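You operate a simulated robot arm through the tools that you are given. There is no shell and no other tool. Be economical: measure what you need, move in short steps, check, and stop when the job is done.

Carry out the task below with a simulated robot arm. There is one attempt and no reset: what you move stays moved.

JOB
Put the orange fluted planter on the packing table.

Only the result counts: the job must be done as asked and must still hold three seconds after the hand-in. Knocking over, shifting, dropping, spilling or breaking anything else fails it.

ROBOT AND FRAMES
A 7-joint arm with a two-finger parallel gripper, fixed in place. Base frame: the origin is at the foot of the arm, x ahead of it, y to its left, z up. Lengths are in m, angles in rad, forces in N, time in s.
Its first joint turns from -1.152 to 1.152 rad. Payload 2.6 kg.
The TCP is the grasp point between the finger pads, 0.03 m short of the fingertips. In the tool frame z runs along the fingers and y along their closing line. The gripper opens to 0.094 m. The fingers are 0.028 m wide and 0.01 m thick; the gripper's body (0.05 by 0.096 m) begins 0.055 m behind the TCP.
Orientation is that of the tool frame in the base frame, as a unit quaternion [x, y, z, w]. With the fingers straight down and closing along the base's y, the tool's x points along the base's -x, its y along +y and its z along -z.

CONTROLS
- The arm moves only by the tool apply_moves. Its argument "rows" is a list of rows, each an object (a shift or turn left out is 0, a gripper value left out holds the last) with "linear": the shift along the base's x, y, z in m, a list of three; "rotation": the turn, a rotation vector about the base's x, y, z in rad, a list of three; "fingers": the closure, from 0 (fully open) to 1 (shut). In form: [{"linear": [tx, ty, tz], "rotation": [wx, wy, wz], "fingers": fingers}, ...]. A call has 1 to 8 rows; each row is the pose to reach, as a shift and turn from the pose commanded when the call began. A row lasts 0.2 s, in which the tool goes at most 0.05 m and 0.15 rad; a call with a longer step from one row to the next is refused whole, and so is a gripper value outside its range. A pose out of reach is approached as far as the arm can. The call stops where the force on the tool passes 40 N (or 10 N more than at its start, if that is more) or the arm is blocked; 0.2 s more then pass. The fingers move at their own pace (about 0.072 m/s each) and stop on an object; they squeeze with about 22 N. The grip force told is the motor's: it shows also when the fingers shut on nothing. Time passes only in rows, and 0.2 s behind the last, so rows that repeat a pose let the fingers close. It gives the time, the measured TCP pose, the force on the tool (base axes), the opening and the grip force at its end, in the units of the frame above (readings bear some noise).
- Cameras (640 x 400 px; columns grow to the right, rows downward): "scene" is fixed at [0.0253, 0.4646, 0.5246]; the picture's right is [-0.60, -0.80, 0.00], its down [-0.73, 0.56, -0.39] and it looks along [0.31, -0.24, -0.92] (base axes); focal length 214 px, centre (320, 200). "wrist" rides on the gripper at [0.076, 0.014, -0.103] in the tool frame; the picture's right is [-0.18, 0.98, 0.00], its down [-0.75, -0.14, -0.64] and it looks along [-0.63, -0.12, 0.77] (tool axes); focal length 243 px, centre (320, 200). There is no depth. A picture from a camera that has moved, and an enlarged one, comes with that camera's place and axes in the base frame and with its lens.
- grab_frame(camera): a new picture of that camera. No time passes.
- close_up(camera, box): a new picture of the part [left, top, right, bottom] of that camera's present view, enlarged. No time passes.
- finish_job(): hands the job in; it is judged then, once.

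Work in short steps. Places have to be worked out from the pictures, the camera data and where the tool is seen: move nearer, look again, correct. Check each grasp and each placing, and mend what went wrong. You have 90 turns and 36 pictures in all, those below and enlarged ones among them. Open the gripper and draw the arm clear of the work before you hand the job in, unless the task says otherwise; then end with one line.

The tools are called by a JSON object that holds its "method" and its "body". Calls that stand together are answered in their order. apply_moves: Moves the arm, as the interface text tells. Its arguments: {"type":"object","properties":{"rows":{"type":"array","items":{"type":"object","properties":{"linear":{"type":"array","items":{"type":"number"}},"rotation":{"type":"array","items":{"type":"number"}},"fingers":{"type":"number"}}}}},"required":["rows"]} The other tools are called the same way: grab_frame (camera) takes a picture; close_up (camera, box) takes an enlarged picture of a part of a camera's view; finish_job () hands the job in.

At the start:

```text
time_s: 0.0
tool_pos: [0.3576, 0.0428, 0.3658]
tcp_rot: [0.0, 1.0, 0.0, 0.001]
ft_force: [0.1, -0.5, 1.0]
gripper_width: 0.094
grasp_force: 0.1
```

scene: 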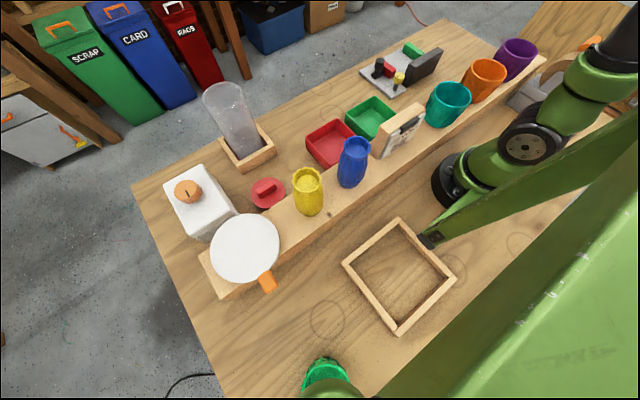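
wrist: 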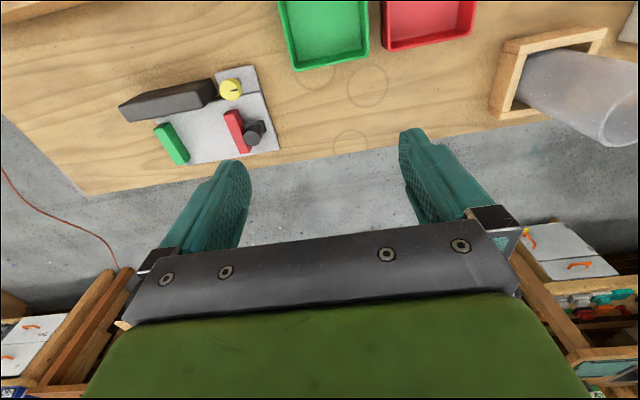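

I'll look closer at the cups and the area around them to identify the planter and the packing table.

{"method": "close_up", "body": {"camera": "scene", "box": [340, 20, 640, 208]}}

{"method": "close_up", "body": {"camera": "scene", "box": [140, 120, 480, 400]}}

```text
2.13 times, centred on (490, 114) of scene
camera zoom: at [0.0253, 0.4646, 0.5246], right [-0.6, -0.8, 0.0], down [-0.73, 0.56, -0.39], along [0.31, -0.24, -0.92], focal length 456 px, centre (-42, 383)
```

zoom: 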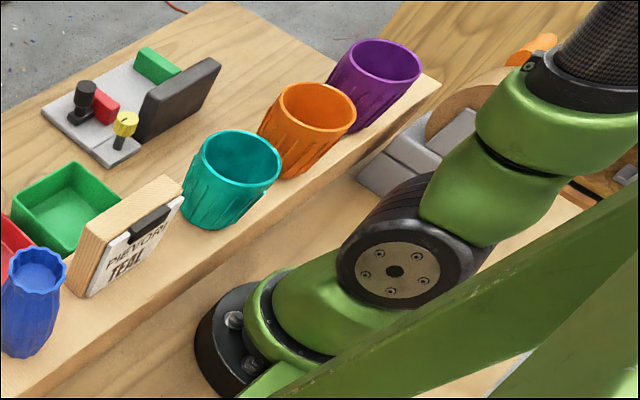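

```text
1.43 times, centred on (310, 260) of scene
camera zoom: at [0.0253, 0.4646, 0.5246], right [-0.6, -0.8, 0.0], down [-0.73, 0.56, -0.39], along [0.31, -0.24, -0.92], focal length 306 px, centre (334, 114)
```

zoom: 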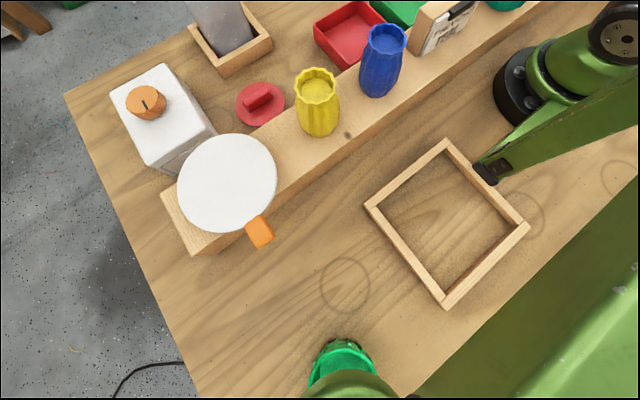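

The sign and the surface at upper right need a closer look.

{"method": "close_up", "body": {"camera": "scene", "box": [360, 90, 440, 160]}}

{"method": "close_up", "body": {"camera": "scene", "box": [480, 0, 640, 120]}}

```text
5.71 times, centred on (400, 125) of scene
camera zoom: at [0.0253, 0.4646, 0.5246], right [-0.6, -0.8, 0.0], down [-0.73, 0.56, -0.39], along [0.31, -0.24, -0.92], focal length 1226 px, centre (-137, 629)
```

zoom: 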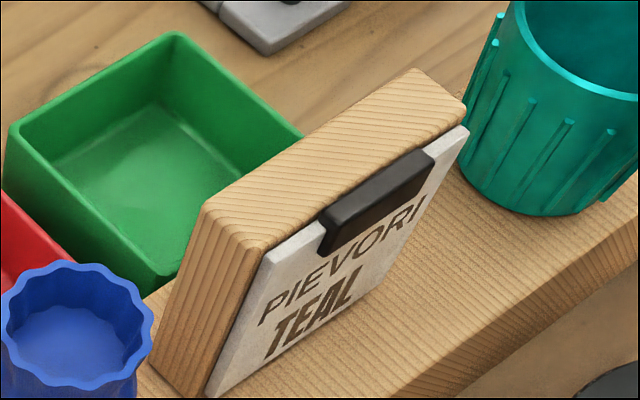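

```text
3.33 times, centred on (560, 60) of scene
camera zoom: at [0.0253, 0.4646, 0.5246], right [-0.6, -0.8, 0.0], down [-0.73, 0.56, -0.39], along [0.31, -0.24, -0.92], focal length 715 px, centre (-480, 667)
```

zoom: 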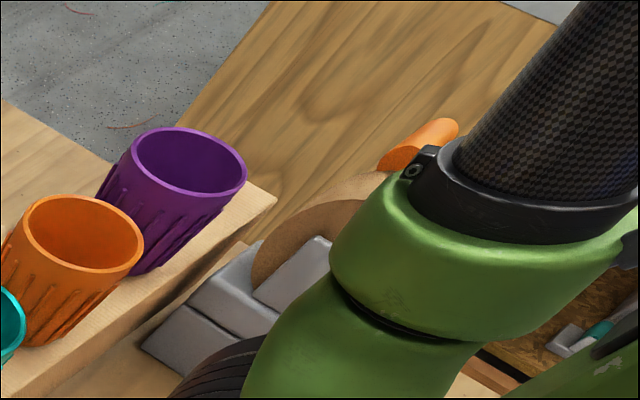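

The darker wooden top beyond the right end of the workbench (toward -y) could be the packing table. I'll swing the tool that way at its present height to see it.

{"method": "apply_moves", "body": {"rows": [{"linear": [0.005, -0.045, 0], "rotation": [0, 0, -0.14]}, {"linear": [0.0, -0.09, 0], "rotation": [0, 0, -0.28]}, {"linear": [-0.012, -0.135, 0], "rotation": [0, 0, -0.42]}, {"linear": [-0.03, -0.18, 0], "rotation": [0, 0, -0.56]}, {"linear": [-0.055, -0.22, 0], "rotation": [0, 0, -0.7]}, {"linear": [-0.085, -0.255, 0], "rotation": [0, 0, -0.84]}, {"linear": [-0.12, -0.285, 0], "rotation": [0, 0, -0.98]}, {"linear": [-0.15, -0.315, 0], "rotation": [0, 0, -1.12]}]}}

{"method": "grab_frame", "body": {"camera": "wrist"}}

{"method": "grab_frame", "body": {"camera": "scene"}}

```text
time_s: 1.8
tool_pos: [0.2075, -0.2689, 0.3671]
tcp_rot: [0.532, 0.847, 0.0, 0.0]
ft_force: [-0.2, 0.5, -0.3]
gripper_width: 0.0938
grasp_force: 0.1
```

```text
29 pictures are left
camera wrist: at [0.1884, -0.1956, 0.4705], right [0.97, 0.26, 0.0], down [0.2, -0.74, 0.64], along [0.17, -0.62, -0.77], focal length 243 px, centre (320, 200)
```

wrist: 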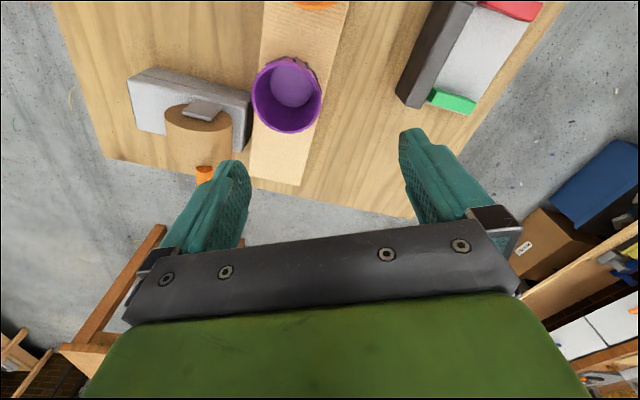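

```text
28 pictures are left
```

scene: 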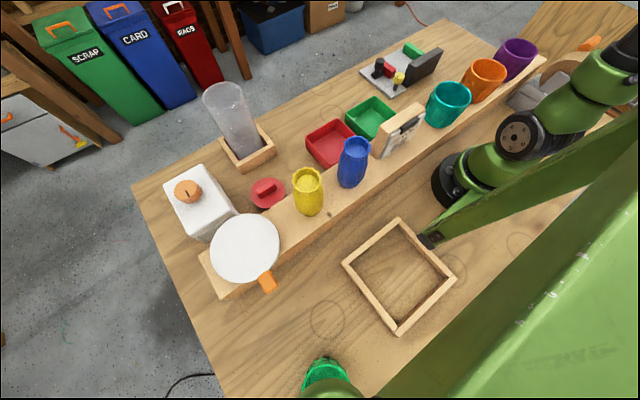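

No packing table is obvious on this side. I'll enlarge the background of this view and the white disc on the other side.

{"method": "close_up", "body": {"camera": "scene", "box": [150, 160, 310, 310]}}

{"method": "close_up", "body": {"camera": "wrist", "box": [0, 0, 340, 200]}}

```text
2.67 times, centred on (230, 235) of scene
camera zoom: at [0.0253, 0.4646, 0.5246], right [-0.6, -0.8, 0.0], down [-0.73, 0.56, -0.39], along [0.31, -0.24, -0.92], focal length 572 px, centre (560, 107)
```

zoom: 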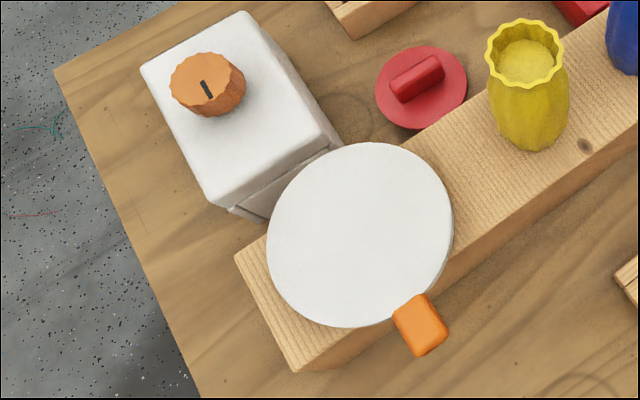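

```text
1.88 times, centred on (170, 100) of wrist
camera zoom: at [0.1884, -0.1956, 0.4705], right [0.97, 0.26, 0.0], down [0.2, -0.74, 0.64], along [0.17, -0.62, -0.77], focal length 457 px, centre (602, 388)
```

zoom: 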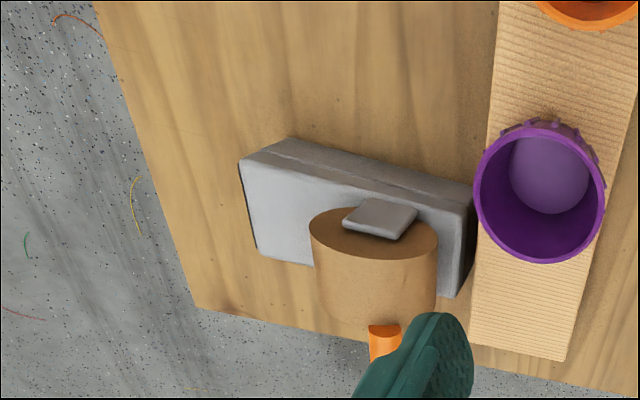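

So far I see a bench with a beam-shelf carrying the planters, but nothing clearly a "packing table". I'll swing to the left side, in two calls, to view the rest.

{"method": "apply_moves", "body": {"rows": [{"linear": [0.035, 0.03, 0], "rotation": [0, 0, 0.14]}, {"linear": [0.068, 0.063, 0], "rotation": [0, 0, 0.28]}, {"linear": [0.097, 0.1, 0], "rotation": [0, 0, 0.42]}, {"linear": [0.12, 0.14, 0], "rotation": [0, 0, 0.56]}, {"linear": [0.138, 0.183, 0], "rotation": [0, 0, 0.7]}, {"linear": [0.15, 0.225, 0], "rotation": [0, 0, 0.84]}, {"linear": [0.155, 0.27, 0], "rotation": [0, 0, 0.98]}, {"linear": [0.15, 0.315, 0], "rotation": [0, 0, 1.12]}]}}

{"method": "apply_moves", "body": {"rows": [{"linear": [-0.005, 0.045, 0], "rotation": [0, 0, 0.14]}, {"linear": [-0.018, 0.085, 0], "rotation": [0, 0, 0.28]}, {"linear": [-0.036, 0.125, 0], "rotation": [0, 0, 0.42]}, {"linear": [-0.06, 0.165, 0], "rotation": [0, 0, 0.56]}, {"linear": [-0.09, 0.2, 0], "rotation": [0, 0, 0.7]}, {"linear": [-0.12, 0.23, 0], "rotation": [0, 0, 0.84]}, {"linear": [-0.155, 0.255, 0], "rotation": [0, 0, 0.98]}]}}

{"method": "grab_frame", "body": {"camera": "wrist"}}

```text
time_s: 3.6
tool_pos: [0.355, 0.0431, 0.367]
tcp_rot: [-0.002, 1.0, 0.001, 0.0]
ft_force: [0.6, -0.2, 0.1]
gripper_width: 0.094
grasp_force: 0.0
```

```text
time_s: 5.2
tool_pos: [0.2037, 0.302, 0.3656]
tcp_rot: [-0.471, 0.882, -0.001, 0.0]
ft_force: [-0.8, -0.2, -0.1]
gripper_width: 0.0939
grasp_force: 0.0
```

```text
25 pictures are left
camera wrist: at [0.1481, 0.246, 0.4685], right [-0.71, 0.7, 0.0], down [0.54, 0.55, 0.64], along [0.45, 0.46, -0.77], focal length 243 px, centre (320, 200)
```

wrist: 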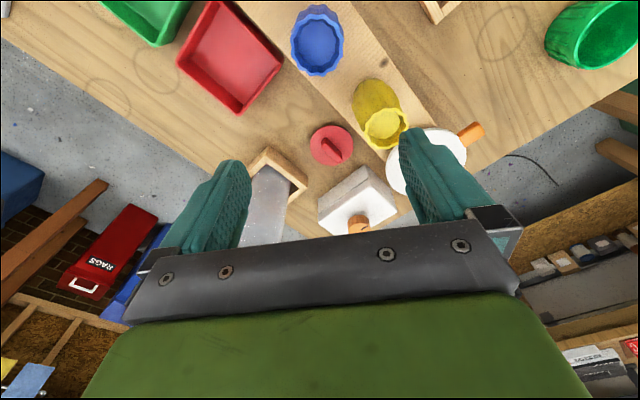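

The planters stand on the beam; the bench itself seems to be the only table in reach. I'll swing back to view the orange planter from near above, with the fingers turned to close along x (away from its neighbours).

{"method": "apply_moves", "body": {"rows": [{"linear": [0.035, -0.025, 0], "rotation": [0, 0, -0.14]}, {"linear": [0.065, -0.055, 0], "rotation": [0, 0, -0.28]}, {"linear": [0.095, -0.09, 0], "rotation": [0, 0, -0.42]}, {"linear": [0.119, -0.13, 0], "rotation": [0, 0, -0.56]}, {"linear": [0.137, -0.17, 0], "rotation": [0, 0, -0.7]}, {"linear": [0.15, -0.21, 0], "rotation": [0, 0, -0.84]}, {"linear": [0.155, -0.255, 0], "rotation": [0, 0, -0.98]}, {"linear": [0.14, -0.29, 0], "rotation": [0, 0, -1.12]}]}}

{"method": "apply_moves", "body": {"rows": [{"linear": [-0.015, -0.02, 0], "rotation": [0, 0, -0.145]}, {"linear": [-0.03, -0.035, 0], "rotation": [0, 0, -0.29]}, {"linear": [-0.045, -0.05, 0], "rotation": [0, 0, -0.435]}, {"linear": [-0.06, -0.065, 0], "rotation": [0, 0, -0.58]}, {"linear": [-0.08, -0.08, 0], "rotation": [0, 0, -0.725]}, {"linear": [-0.1, -0.09, 0], "rotation": [0, 0, -0.87]}, {"linear": [-0.12, -0.1, 0], "rotation": [0, 0, -1.015]}, {"linear": [-0.14, -0.11, 0], "rotation": [0, 0, -1.16]}]}}

{"method": "apply_moves", "body": {"rows": [{"linear": [0, 0, 0], "rotation": [0, 0, -0.14]}, {"linear": [0, 0, 0], "rotation": [0, 0, -0.27]}]}}

{"method": "grab_frame", "body": {"camera": "wrist"}}

```text
time_s: 7.0
tool_pos: [0.3417, 0.0063, 0.3697]
tcp_rot: [0.072, 0.997, -0.001, 0.0]
ft_force: [-1.1, -0.3, -0.2]
gripper_width: 0.0941
grasp_force: 0.2
```

```text
time_s: 8.8
tool_pos: [0.2034, -0.1024, 0.3649]
tcp_rot: [0.606, 0.795, 0.0, 0.0]
ft_force: [0.4, 0.4, 0.4]
gripper_width: 0.0939
grasp_force: 0.0
```

```text
time_s: 9.4
tool_pos: [0.2026, -0.1035, 0.3646]
tcp_rot: [0.708, 0.706, 0.0, 0.0]
ft_force: [0.0, -0.2, 0.3]
gripper_width: 0.0942
grasp_force: 0.0
```

```text
24 pictures are left
camera wrist: at [0.2179, -0.0269, 0.4685], right [0.98, -0.19, 0.0], down [-0.14, -0.75, 0.64], along [-0.12, -0.63, -0.77], focal length 243 px, centre (320, 200)
```

wrist: 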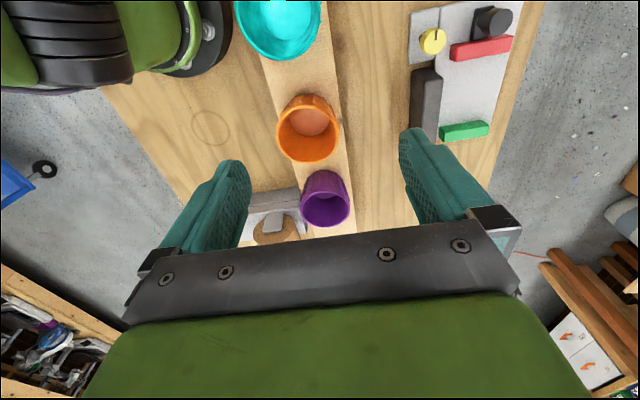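

Triangulating purple from two views puts the rims at z≈0.15, the beam top at ≈0.09 and the bench well below it. The orange planter's rim is near (0.173, -0.167). Before grasping I need to see the area beyond the bench end that the gripper hides, so I'll tilt the tool outward and look.

{"method": "apply_moves", "body": {"rows": [{"linear": [0, 0, 0.01], "rotation": [-0.14, 0, 0]}, {"linear": [0, 0, 0.02], "rotation": [-0.28, 0, 0]}, {"linear": [0, 0, 0.03], "rotation": [-0.42, 0, 0]}, {"linear": [0, 0, 0.04], "rotation": [-0.56, 0, 0]}, {"linear": [0, 0, 0.05], "rotation": [-0.7, 0, 0]}]}}

{"method": "grab_frame", "body": {"camera": "wrist"}}

```text
time_s: 10.6
tool_pos: [0.2034, -0.1017, 0.418]
tcp_rot: [0.664, 0.664, -0.244, 0.243]
ft_force: [0.4, 0.4, -0.1]
gripper_width: 0.0939
grasp_force: 0.1
```

```text
23 pictures are left
camera wrist: at [0.2171, 0.0228, 0.4477], right [0.98, -0.14, 0.12], down [-0.14, -0.16, 0.98], along [-0.12, -0.98, -0.18], focal length 243 px, centre (320, 200)
```

wrist: 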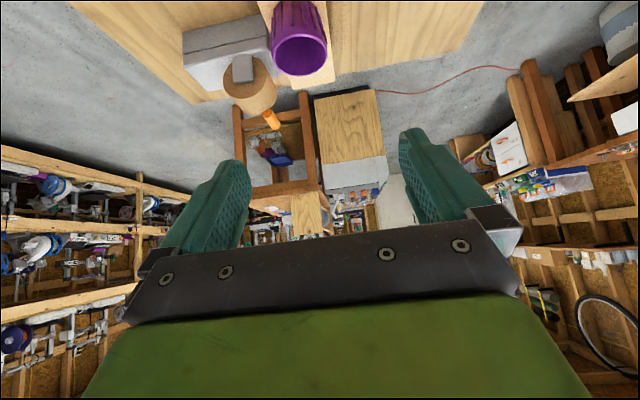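

The dark wood is distant furniture on the floor, so the bench the arm stands on is the only table that fits "packing table". I'll turn the tool upright again and come closer to the orange planter for a precise fix on its rim.

{"method": "apply_moves", "body": {"rows": [{"linear": [0, 0.01, -0.01], "rotation": [0.14, 0, 0]}, {"linear": [0, 0.02, -0.03], "rotation": [0.28, 0, 0]}, {"linear": [0, 0.03, -0.05], "rotation": [0.42, 0, 0]}, {"linear": [0, 0.03, -0.08], "rotation": [0.56, 0, 0]}, {"linear": [0, 0.03, -0.11], "rotation": [0.7, 0, 0]}]}}

{"method": "grab_frame", "body": {"camera": "wrist"}}

```text
time_s: 11.8
tool_pos: [0.2043, -0.0745, 0.3044]
tcp_rot: [0.707, 0.707, 0.001, 0.001]
ft_force: [0.5, 1.0, 0.8]
gripper_width: 0.0939
grasp_force: 0.1
```

```text
22 pictures are left
camera wrist: at [0.218, 0.0007, 0.4083], right [0.98, -0.18, 0.0], down [-0.14, -0.75, 0.64], along [-0.12, -0.63, -0.77], focal length 243 px, centre (320, 200)
```

wrist: 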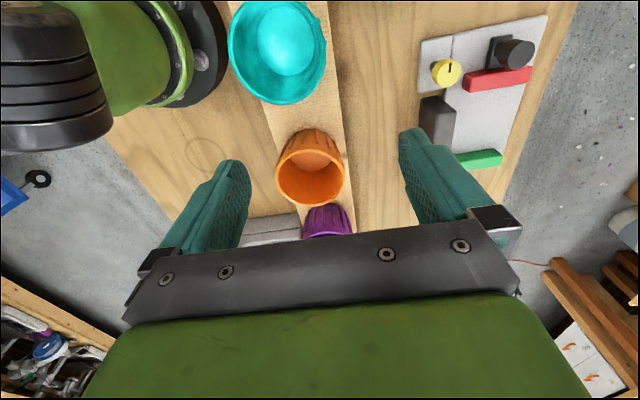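

{"method": "close_up", "body": {"camera": "wrist", "box": [230, 90, 390, 240]}}

```text
2.67 times, centred on (310, 165) of wrist
camera zoom: at [0.218, 0.0007, 0.4083], right [0.98, -0.18, 0.0], down [-0.14, -0.75, 0.64], along [-0.12, -0.63, -0.77], focal length 647 px, centre (347, 293)
```

zoom: 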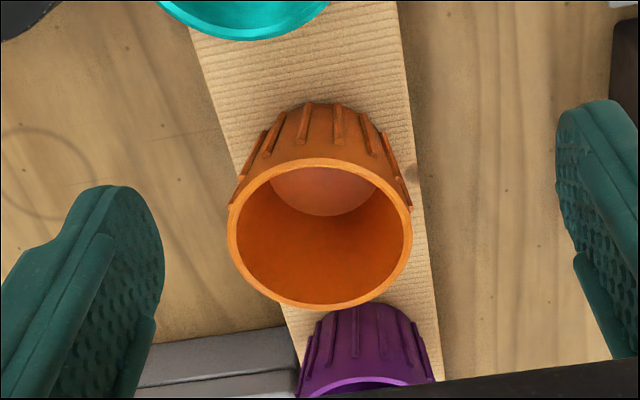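

Rim centre comes out near (0.174, -0.163), z≈0.16, diameter ≈0.085 with walls sloping about 10°. I'll grip the +x wall (one finger inside), so I pre-close to about half, tilt the tool 0.17 rad to match the wall, and hover above it.

{"method": "apply_moves", "body": {"rows": [{"linear": [0.005, -0.04, 0], "rotation": [0, 0.085, 0], "fingers": 0.5}, {"linear": [0.013, -0.085, 0], "rotation": [0, 0.17, 0], "fingers": 0.5}, {"linear": [0.014, -0.089, -0.03], "rotation": [0, 0.17, 0], "fingers": 0.5}, {"linear": [0.015, -0.089, -0.07], "rotation": [0, 0.17, 0], "fingers": 0.5}]}}

{"method": "grab_frame", "body": {"camera": "wrist"}}

{"method": "grab_frame", "body": {"camera": "scene"}}

```text
time_s: 12.8
tool_pos: [0.2165, -0.1598, 0.2353]
tcp_rot: [0.705, 0.704, -0.059, -0.06]
ft_force: [-0.2, 0.0, -0.7]
gripper_width: 0.0469
grasp_force: 0.1
```

```text
20 pictures are left
camera wrist: at [0.248, -0.0853, 0.3349], right [0.97, -0.18, -0.17], down [-0.03, -0.75, 0.66], along [-0.25, -0.63, -0.74], focal length 243 px, centre (320, 200)
```

wrist: 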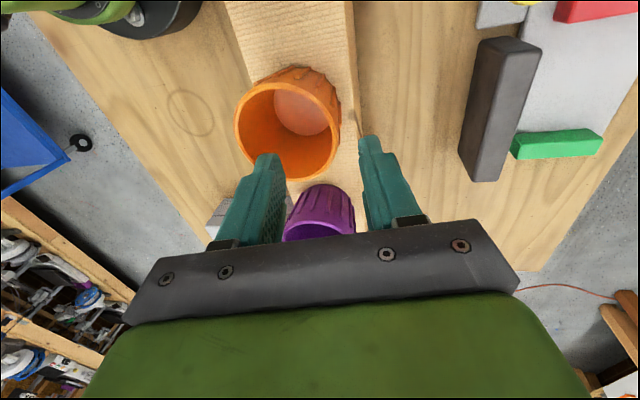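

```text
19 pictures are left
```

scene: 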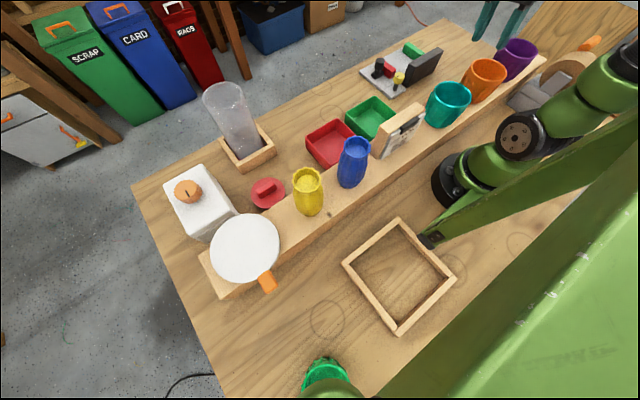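

Fingers straddle the line well: wall at the rim is near x≈0.217, y≈-0.16. I'll shift about 1 cm in +x, then descend along the tilted axis to z≈0.155 and look.

{"method": "apply_moves", "body": {"rows": [{"linear": [0.012, 0, 0], "fingers": 0.5}, {"linear": [0.007, 0, -0.03], "fingers": 0.5}, {"linear": [0.003, 0, -0.05], "fingers": 0.5}, {"linear": [-0.001, 0, -0.075], "fingers": 0.5}]}}

{"method": "grab_frame", "body": {"camera": "wrist"}}

```text
time_s: 13.8
tool_pos: [0.2172, -0.1602, 0.161]
tcp_rot: [0.705, 0.705, -0.059, -0.06]
ft_force: [0.7, -0.1, 0.0]
gripper_width: 0.0468
grasp_force: 0.1
```

```text
18 pictures are left
camera wrist: at [0.2485, -0.0844, 0.2599], right [0.97, -0.18, -0.17], down [-0.03, -0.75, 0.66], along [-0.25, -0.63, -0.74], focal length 243 px, centre (320, 200)
```

wrist: 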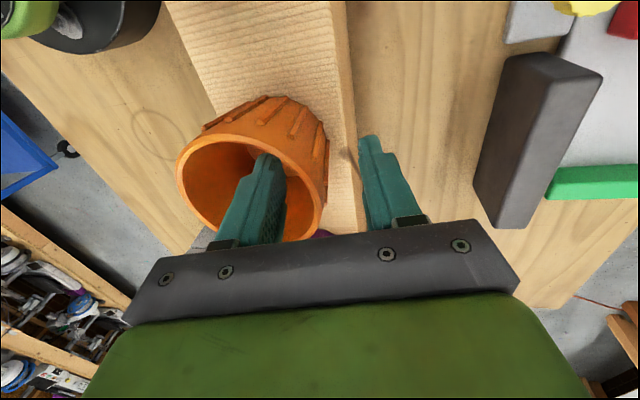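

The inner finger is inside the planter, the outer one outside, and the wall is roughly midway. I'll descend about 2 cm more and close.

{"method": "apply_moves", "body": {"rows": [{"linear": [-0.002, 0, -0.01], "fingers": 0.5}, {"linear": [-0.0035, 0, -0.02], "fingers": 0.5}, {"linear": [-0.0035, 0, -0.02], "fingers": 1}, {"linear": [-0.0035, 0, -0.02], "fingers": 1}, {"linear": [-0.0035, 0, -0.02], "fingers": 1}, {"linear": [-0.0035, 0, -0.02], "fingers": 1}]}}

{"method": "grab_frame", "body": {"camera": "wrist"}}

```text
time_s: 15.2
tool_pos: [0.2132, -0.1602, 0.1418]
tcp_rot: [0.705, 0.704, -0.06, -0.059]
ft_force: [0.3, -0.3, -0.9]
gripper_width: 0.0098
grasp_force: 22.0
```

```text
17 pictures are left
camera wrist: at [0.2454, -0.0849, 0.2406], right [0.97, -0.18, -0.17], down [-0.03, -0.75, 0.66], along [-0.25, -0.63, -0.74], focal length 243 px, centre (320, 200)
```

wrist: 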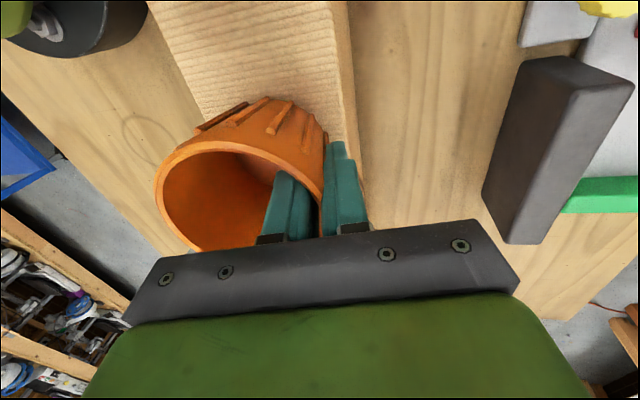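

The wall is held (opening 9.8 mm, 22 N). I'll lift gently and check.

{"method": "apply_moves", "body": {"rows": [{"linear": [0, 0, 0.015], "fingers": 1}, {"linear": [0, 0, 0.035], "fingers": 1}, {"linear": [0, 0, 0.065], "fingers": 1}, {"linear": [0, 0, 0.1], "fingers": 1}]}}

{"method": "grab_frame", "body": {"camera": "wrist"}}

{"method": "close_up", "body": {"camera": "scene", "box": [400, 0, 600, 130]}}

```text
time_s: 16.2
tool_pos: [0.2135, -0.1608, 0.2425]
tcp_rot: [0.704, 0.705, -0.06, -0.06]
ft_force: [-0.4, -0.3, -1.3]
gripper_width: 0.0097
grasp_force: 21.7
```

```text
16 pictures are left
camera wrist: at [0.2452, -0.0849, 0.3414], right [0.97, -0.18, -0.17], down [-0.03, -0.75, 0.66], along [-0.25, -0.63, -0.74], focal length 243 px, centre (320, 200)
```

wrist: 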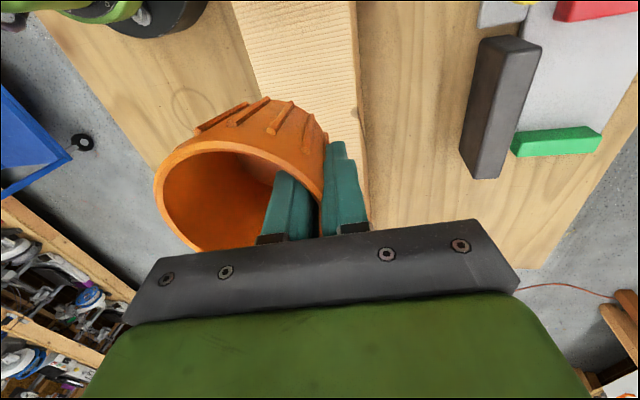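

```text
3.08 times, centred on (500, 65) of scene
camera zoom: at [0.0253, 0.4646, 0.5246], right [-0.6, -0.8, 0.0], down [-0.73, 0.56, -0.39], along [0.31, -0.24, -0.92], focal length 660 px, centre (-234, 615)
```

zoom: 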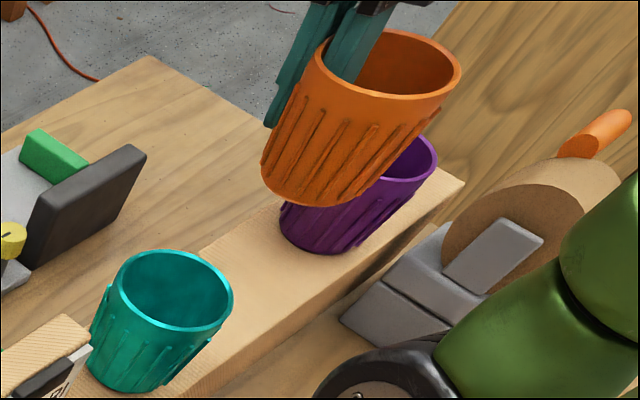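

The planter is lifted cleanly, slightly tilted-free, neighbours undisturbed. I'll carry it out over the open part of the bench, aiming the planter's centre at about (0.31, -0.37), staying high.

{"method": "apply_moves", "body": {"rows": [{"linear": [0.03, 0, 0.03], "fingers": 1}, {"linear": [0.07, -0.02, 0.03], "fingers": 1}, {"linear": [0.1, -0.05, 0.03], "fingers": 1}, {"linear": [0.125, -0.09, 0.03], "fingers": 1}, {"linear": [0.134, -0.135, 0.03], "fingers": 1}, {"linear": [0.134, -0.175, 0.03], "fingers": 1}, {"linear": [0.134, -0.207, 0.03], "fingers": 1}, {"linear": [0.134, -0.207, 0.03], "fingers": 1}]}}

{"method": "grab_frame", "body": {"camera": "wrist"}}

{"method": "grab_frame", "body": {"camera": "scene"}}

```text
time_s: 18.0
tool_pos: [0.3502, -0.3672, 0.2717]
tcp_rot: [0.704, 0.705, -0.06, -0.059]
ft_force: [-0.2, 0.0, -1.1]
gripper_width: 0.0095
grasp_force: 21.9
```

```text
14 pictures are left
camera wrist: at [0.3811, -0.2922, 0.3708], right [0.97, -0.18, -0.17], down [-0.03, -0.75, 0.66], along [-0.25, -0.63, -0.74], focal length 243 px, centre (320, 200)
```

wrist: 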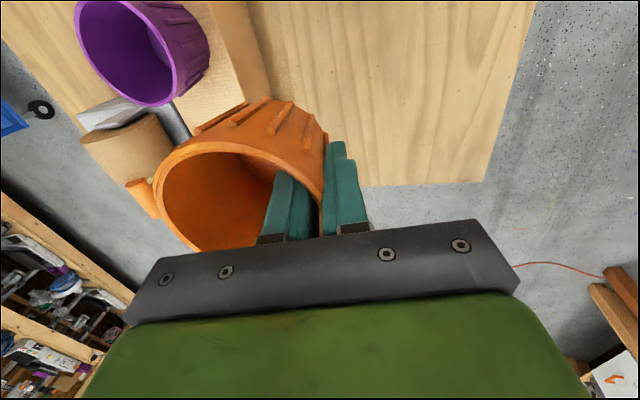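

```text
13 pictures are left
```

scene: 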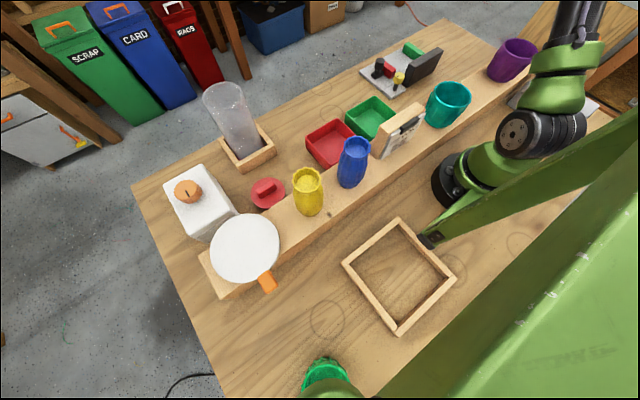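

Held well over open bench, well inside the table edges and beyond the switch panel. I'll lower to about TCP z 0.11, then look.

{"method": "apply_moves", "body": {"rows": [{"linear": [0, 0, -0.04], "fingers": 1}, {"linear": [0, 0, -0.08], "fingers": 1}, {"linear": [0, 0, -0.12], "fingers": 1}, {"linear": [0, 0, -0.15], "fingers": 1}, {"linear": [0, 0, -0.165], "fingers": 1}]}}

{"method": "grab_frame", "body": {"camera": "wrist"}}

{"method": "close_up", "body": {"camera": "scene", "box": [360, 0, 560, 130]}}

```text
time_s: 19.2
tool_pos: [0.3458, -0.371, 0.1045]
tcp_rot: [0.705, 0.705, -0.059, -0.06]
ft_force: [-0.7, 0.0, -0.5]
gripper_width: 0.0098
grasp_force: 22.6
```

```text
12 pictures are left
camera wrist: at [0.3766, -0.2951, 0.2043], right [0.97, -0.18, -0.17], down [-0.03, -0.75, 0.66], along [-0.25, -0.63, -0.74], focal length 243 px, centre (320, 200)
```

wrist: 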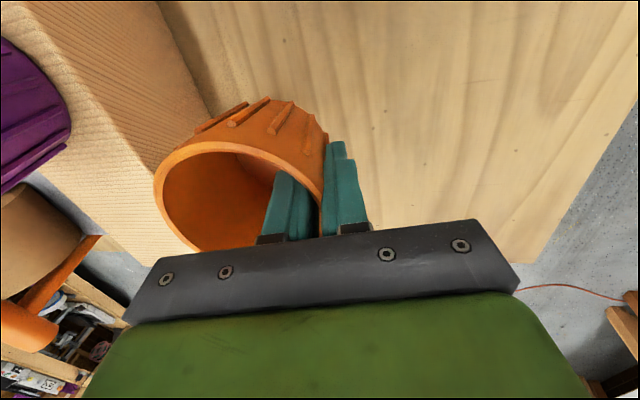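

```text
3.08 times, centred on (460, 65) of scene
camera zoom: at [0.0253, 0.4646, 0.5246], right [-0.6, -0.8, 0.0], down [-0.73, 0.56, -0.39], along [0.31, -0.24, -0.92], focal length 660 px, centre (-111, 615)
```

zoom: 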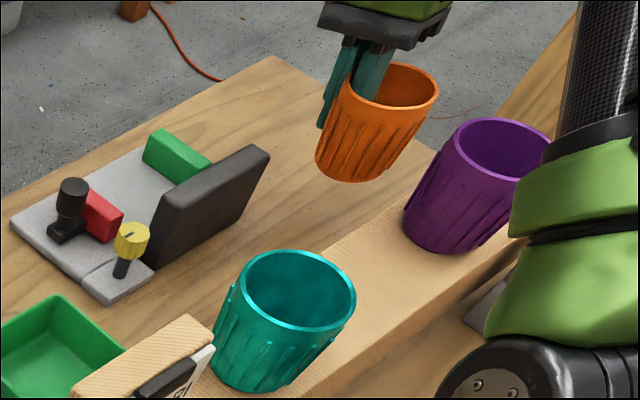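

Nothing below. I'll shift 1.5 cm further from the beam and lower slowly to just above where I expect contact.

{"method": "apply_moves", "body": {"rows": [{"linear": [0.015, 0, 0], "fingers": 1}, {"linear": [0.015, 0, -0.012], "fingers": 1}, {"linear": [0.015, 0, -0.024], "fingers": 1}, {"linear": [0.015, 0, -0.034], "fingers": 1}, {"linear": [0.015, 0, -0.04], "fingers": 1}, {"linear": [0.015, 0, -0.044], "fingers": 1}]}}

{"method": "close_up", "body": {"camera": "scene", "box": [400, 0, 560, 104]}}

```text
time_s: 20.6
tool_pos: [0.3626, -0.3694, 0.0626]
tcp_rot: [0.705, 0.704, -0.06, -0.061]
ft_force: [0.2, 0.0, -0.6]
gripper_width: 0.0096
grasp_force: 22.1
```

```text
3.85 times, centred on (480, 52) of scene
camera zoom: at [0.0253, 0.4646, 0.5246], right [-0.6, -0.8, 0.0], down [-0.73, 0.56, -0.39], along [0.31, -0.24, -0.92], focal length 825 px, centre (-295, 769)
```

zoom: 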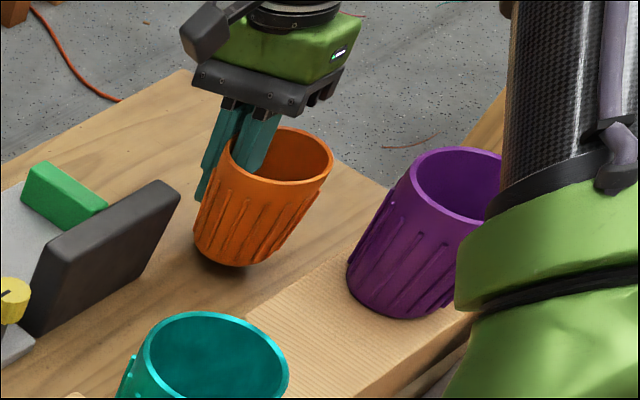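

Close above the bench, with shadow contact near and level. I'll go down in 3 mm steps watching the force.

{"method": "apply_moves", "body": {"rows": [{"linear": [0, 0, -0.003], "fingers": 1}, {"linear": [0, 0, -0.006], "fingers": 1}, {"linear": [0, 0, -0.008], "fingers": 1}]}}

{"method": "apply_moves", "body": {"rows": [{"linear": [0, 0, -0.002], "fingers": 1}, {"linear": [0, 0, -0.004], "fingers": 1}]}}

```text
time_s: 21.4
tool_pos: [0.3624, -0.3687, 0.0543]
tcp_rot: [0.705, 0.704, -0.06, -0.06]
ft_force: [0.1, -0.1, -0.7]
gripper_width: 0.0095
grasp_force: 22.2
```

```text
time_s: 22.0
tool_pos: [0.3633, -0.3676, 0.0504]
tcp_rot: [0.704, 0.705, -0.06, -0.059]
ft_force: [-1.0, 0.0, 3.7]
gripper_width: 0.0097
grasp_force: 22.4
```

Force turned to +3.7 N: contact. I'll check with a close view before release.

{"method": "apply_moves", "body": {"rows": [{"linear": [0, 0, -0.001], "fingers": 1}]}}

{"method": "close_up", "body": {"camera": "scene", "box": [410, 10, 530, 88]}}

```text
time_s: 22.4
tool_pos: [0.3634, -0.3683, 0.0508]
tcp_rot: [0.705, 0.705, -0.06, -0.06]
ft_force: [-2.6, 2.4, 13.9]
gripper_width: 0.0098
grasp_force: 21.9
```

```text
5.13 times, centred on (470, 49) of scene
camera zoom: at [0.0252, 0.4647, 0.5246], right [-0.6, -0.8, 0.0], down [-0.73, 0.56, -0.39], along [0.31, -0.24, -0.92], focal length 1100 px, centre (-449, 974)
```

zoom: 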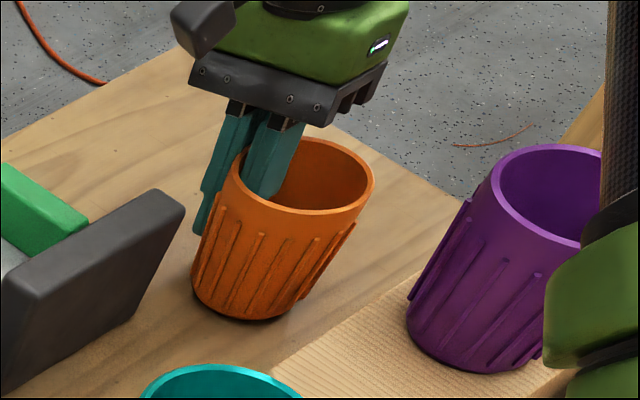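

Firm, level contact on the bench (≈14 N). I'll ease up 1 mm, open to half (clear of the opposite wall), and withdraw along the tilted axis.

{"method": "apply_moves", "body": {"rows": [{"linear": [0, 0, 0.001], "fingers": 1}, {"linear": [0, 0, 0.001], "fingers": 0.8}, {"linear": [0, 0, 0.001], "fingers": 0.6}, {"linear": [0, 0, 0.001], "fingers": 0.6}]}}

{"method": "grab_frame", "body": {"camera": "wrist"}}

```text
time_s: 23.4
tool_pos: [0.3621, -0.3678, 0.0504]
tcp_rot: [0.705, 0.705, -0.06, -0.059]
ft_force: [0.4, 1.2, 0.0]
gripper_width: 0.0375
grasp_force: 0.1
```

```text
8 pictures are left
camera wrist: at [0.3941, -0.2925, 0.1494], right [0.97, -0.18, -0.17], down [-0.03, -0.75, 0.66], along [-0.25, -0.63, -0.74], focal length 243 px, centre (320, 200)
```

wrist: 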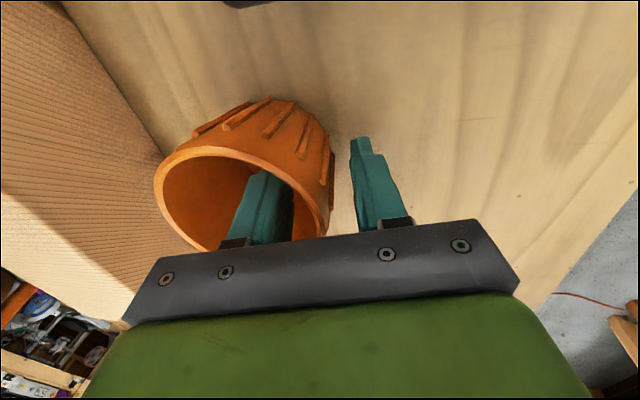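

Released, and both fingers are clear of the wall. I'll withdraw upward along the tool axis.

{"method": "apply_moves", "body": {"rows": [{"linear": [0.003, 0, 0.02], "fingers": 0.6}, {"linear": [0.0068, 0, 0.04], "fingers": 0.6}, {"linear": [0.0135, 0, 0.08], "fingers": 0.6}, {"linear": [0.0135, 0, 0.12], "fingers": 0.6}, {"linear": [0.0135, 0, 0.165], "fingers": 0.6}, {"linear": [0.0135, 0, 0.21], "fingers": 0.3}, {"linear": [0.0135, 0.03, 0.24], "fingers": 0}, {"linear": [0.0135, 0.07, 0.25], "fingers": 0}]}}

{"method": "grab_frame", "body": {"camera": "scene"}}

{"method": "grab_frame", "body": {"camera": "wrist"}}

```text
time_s: 25.2
tool_pos: [0.3755, -0.295, 0.2983]
tcp_rot: [0.705, 0.704, -0.06, -0.061]
ft_force: [0.0, -0.4, 0.0]
gripper_width: 0.094
grasp_force: 0.1
```

```text
7 pictures are left
```

scene: 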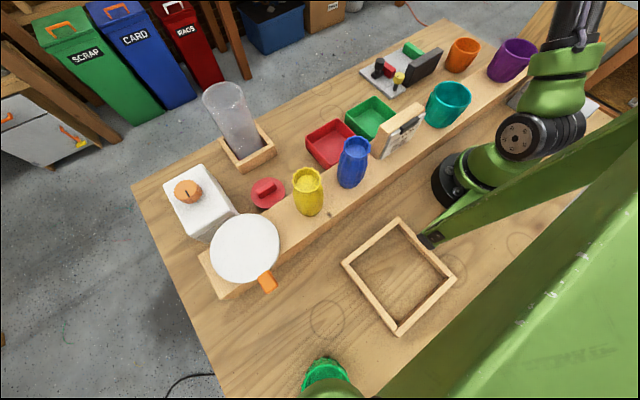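

```text
6 pictures are left
camera wrist: at [0.4077, -0.2207, 0.3979], right [0.97, -0.18, -0.17], down [-0.03, -0.75, 0.66], along [-0.25, -0.63, -0.74], focal length 243 px, centre (320, 200)
```

wrist: 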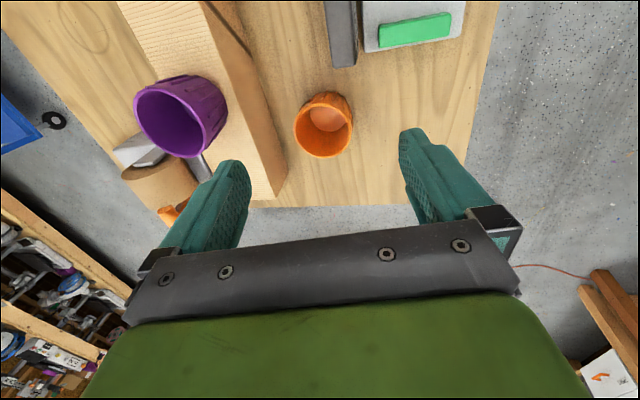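

The planter stands upright on the bench top, nothing else has moved, and the open gripper is clear, so I'm handing in.

{"method": "finish_job", "body": {}}

```text
The job is handed in.
```

The orange fluted planter is standing upright on the bench the arm is mounted on. No label names a "packing table", so I took that bench to be it, as the only table within reach. The last pictures show nothing else moved, and the gripper is open and clear.
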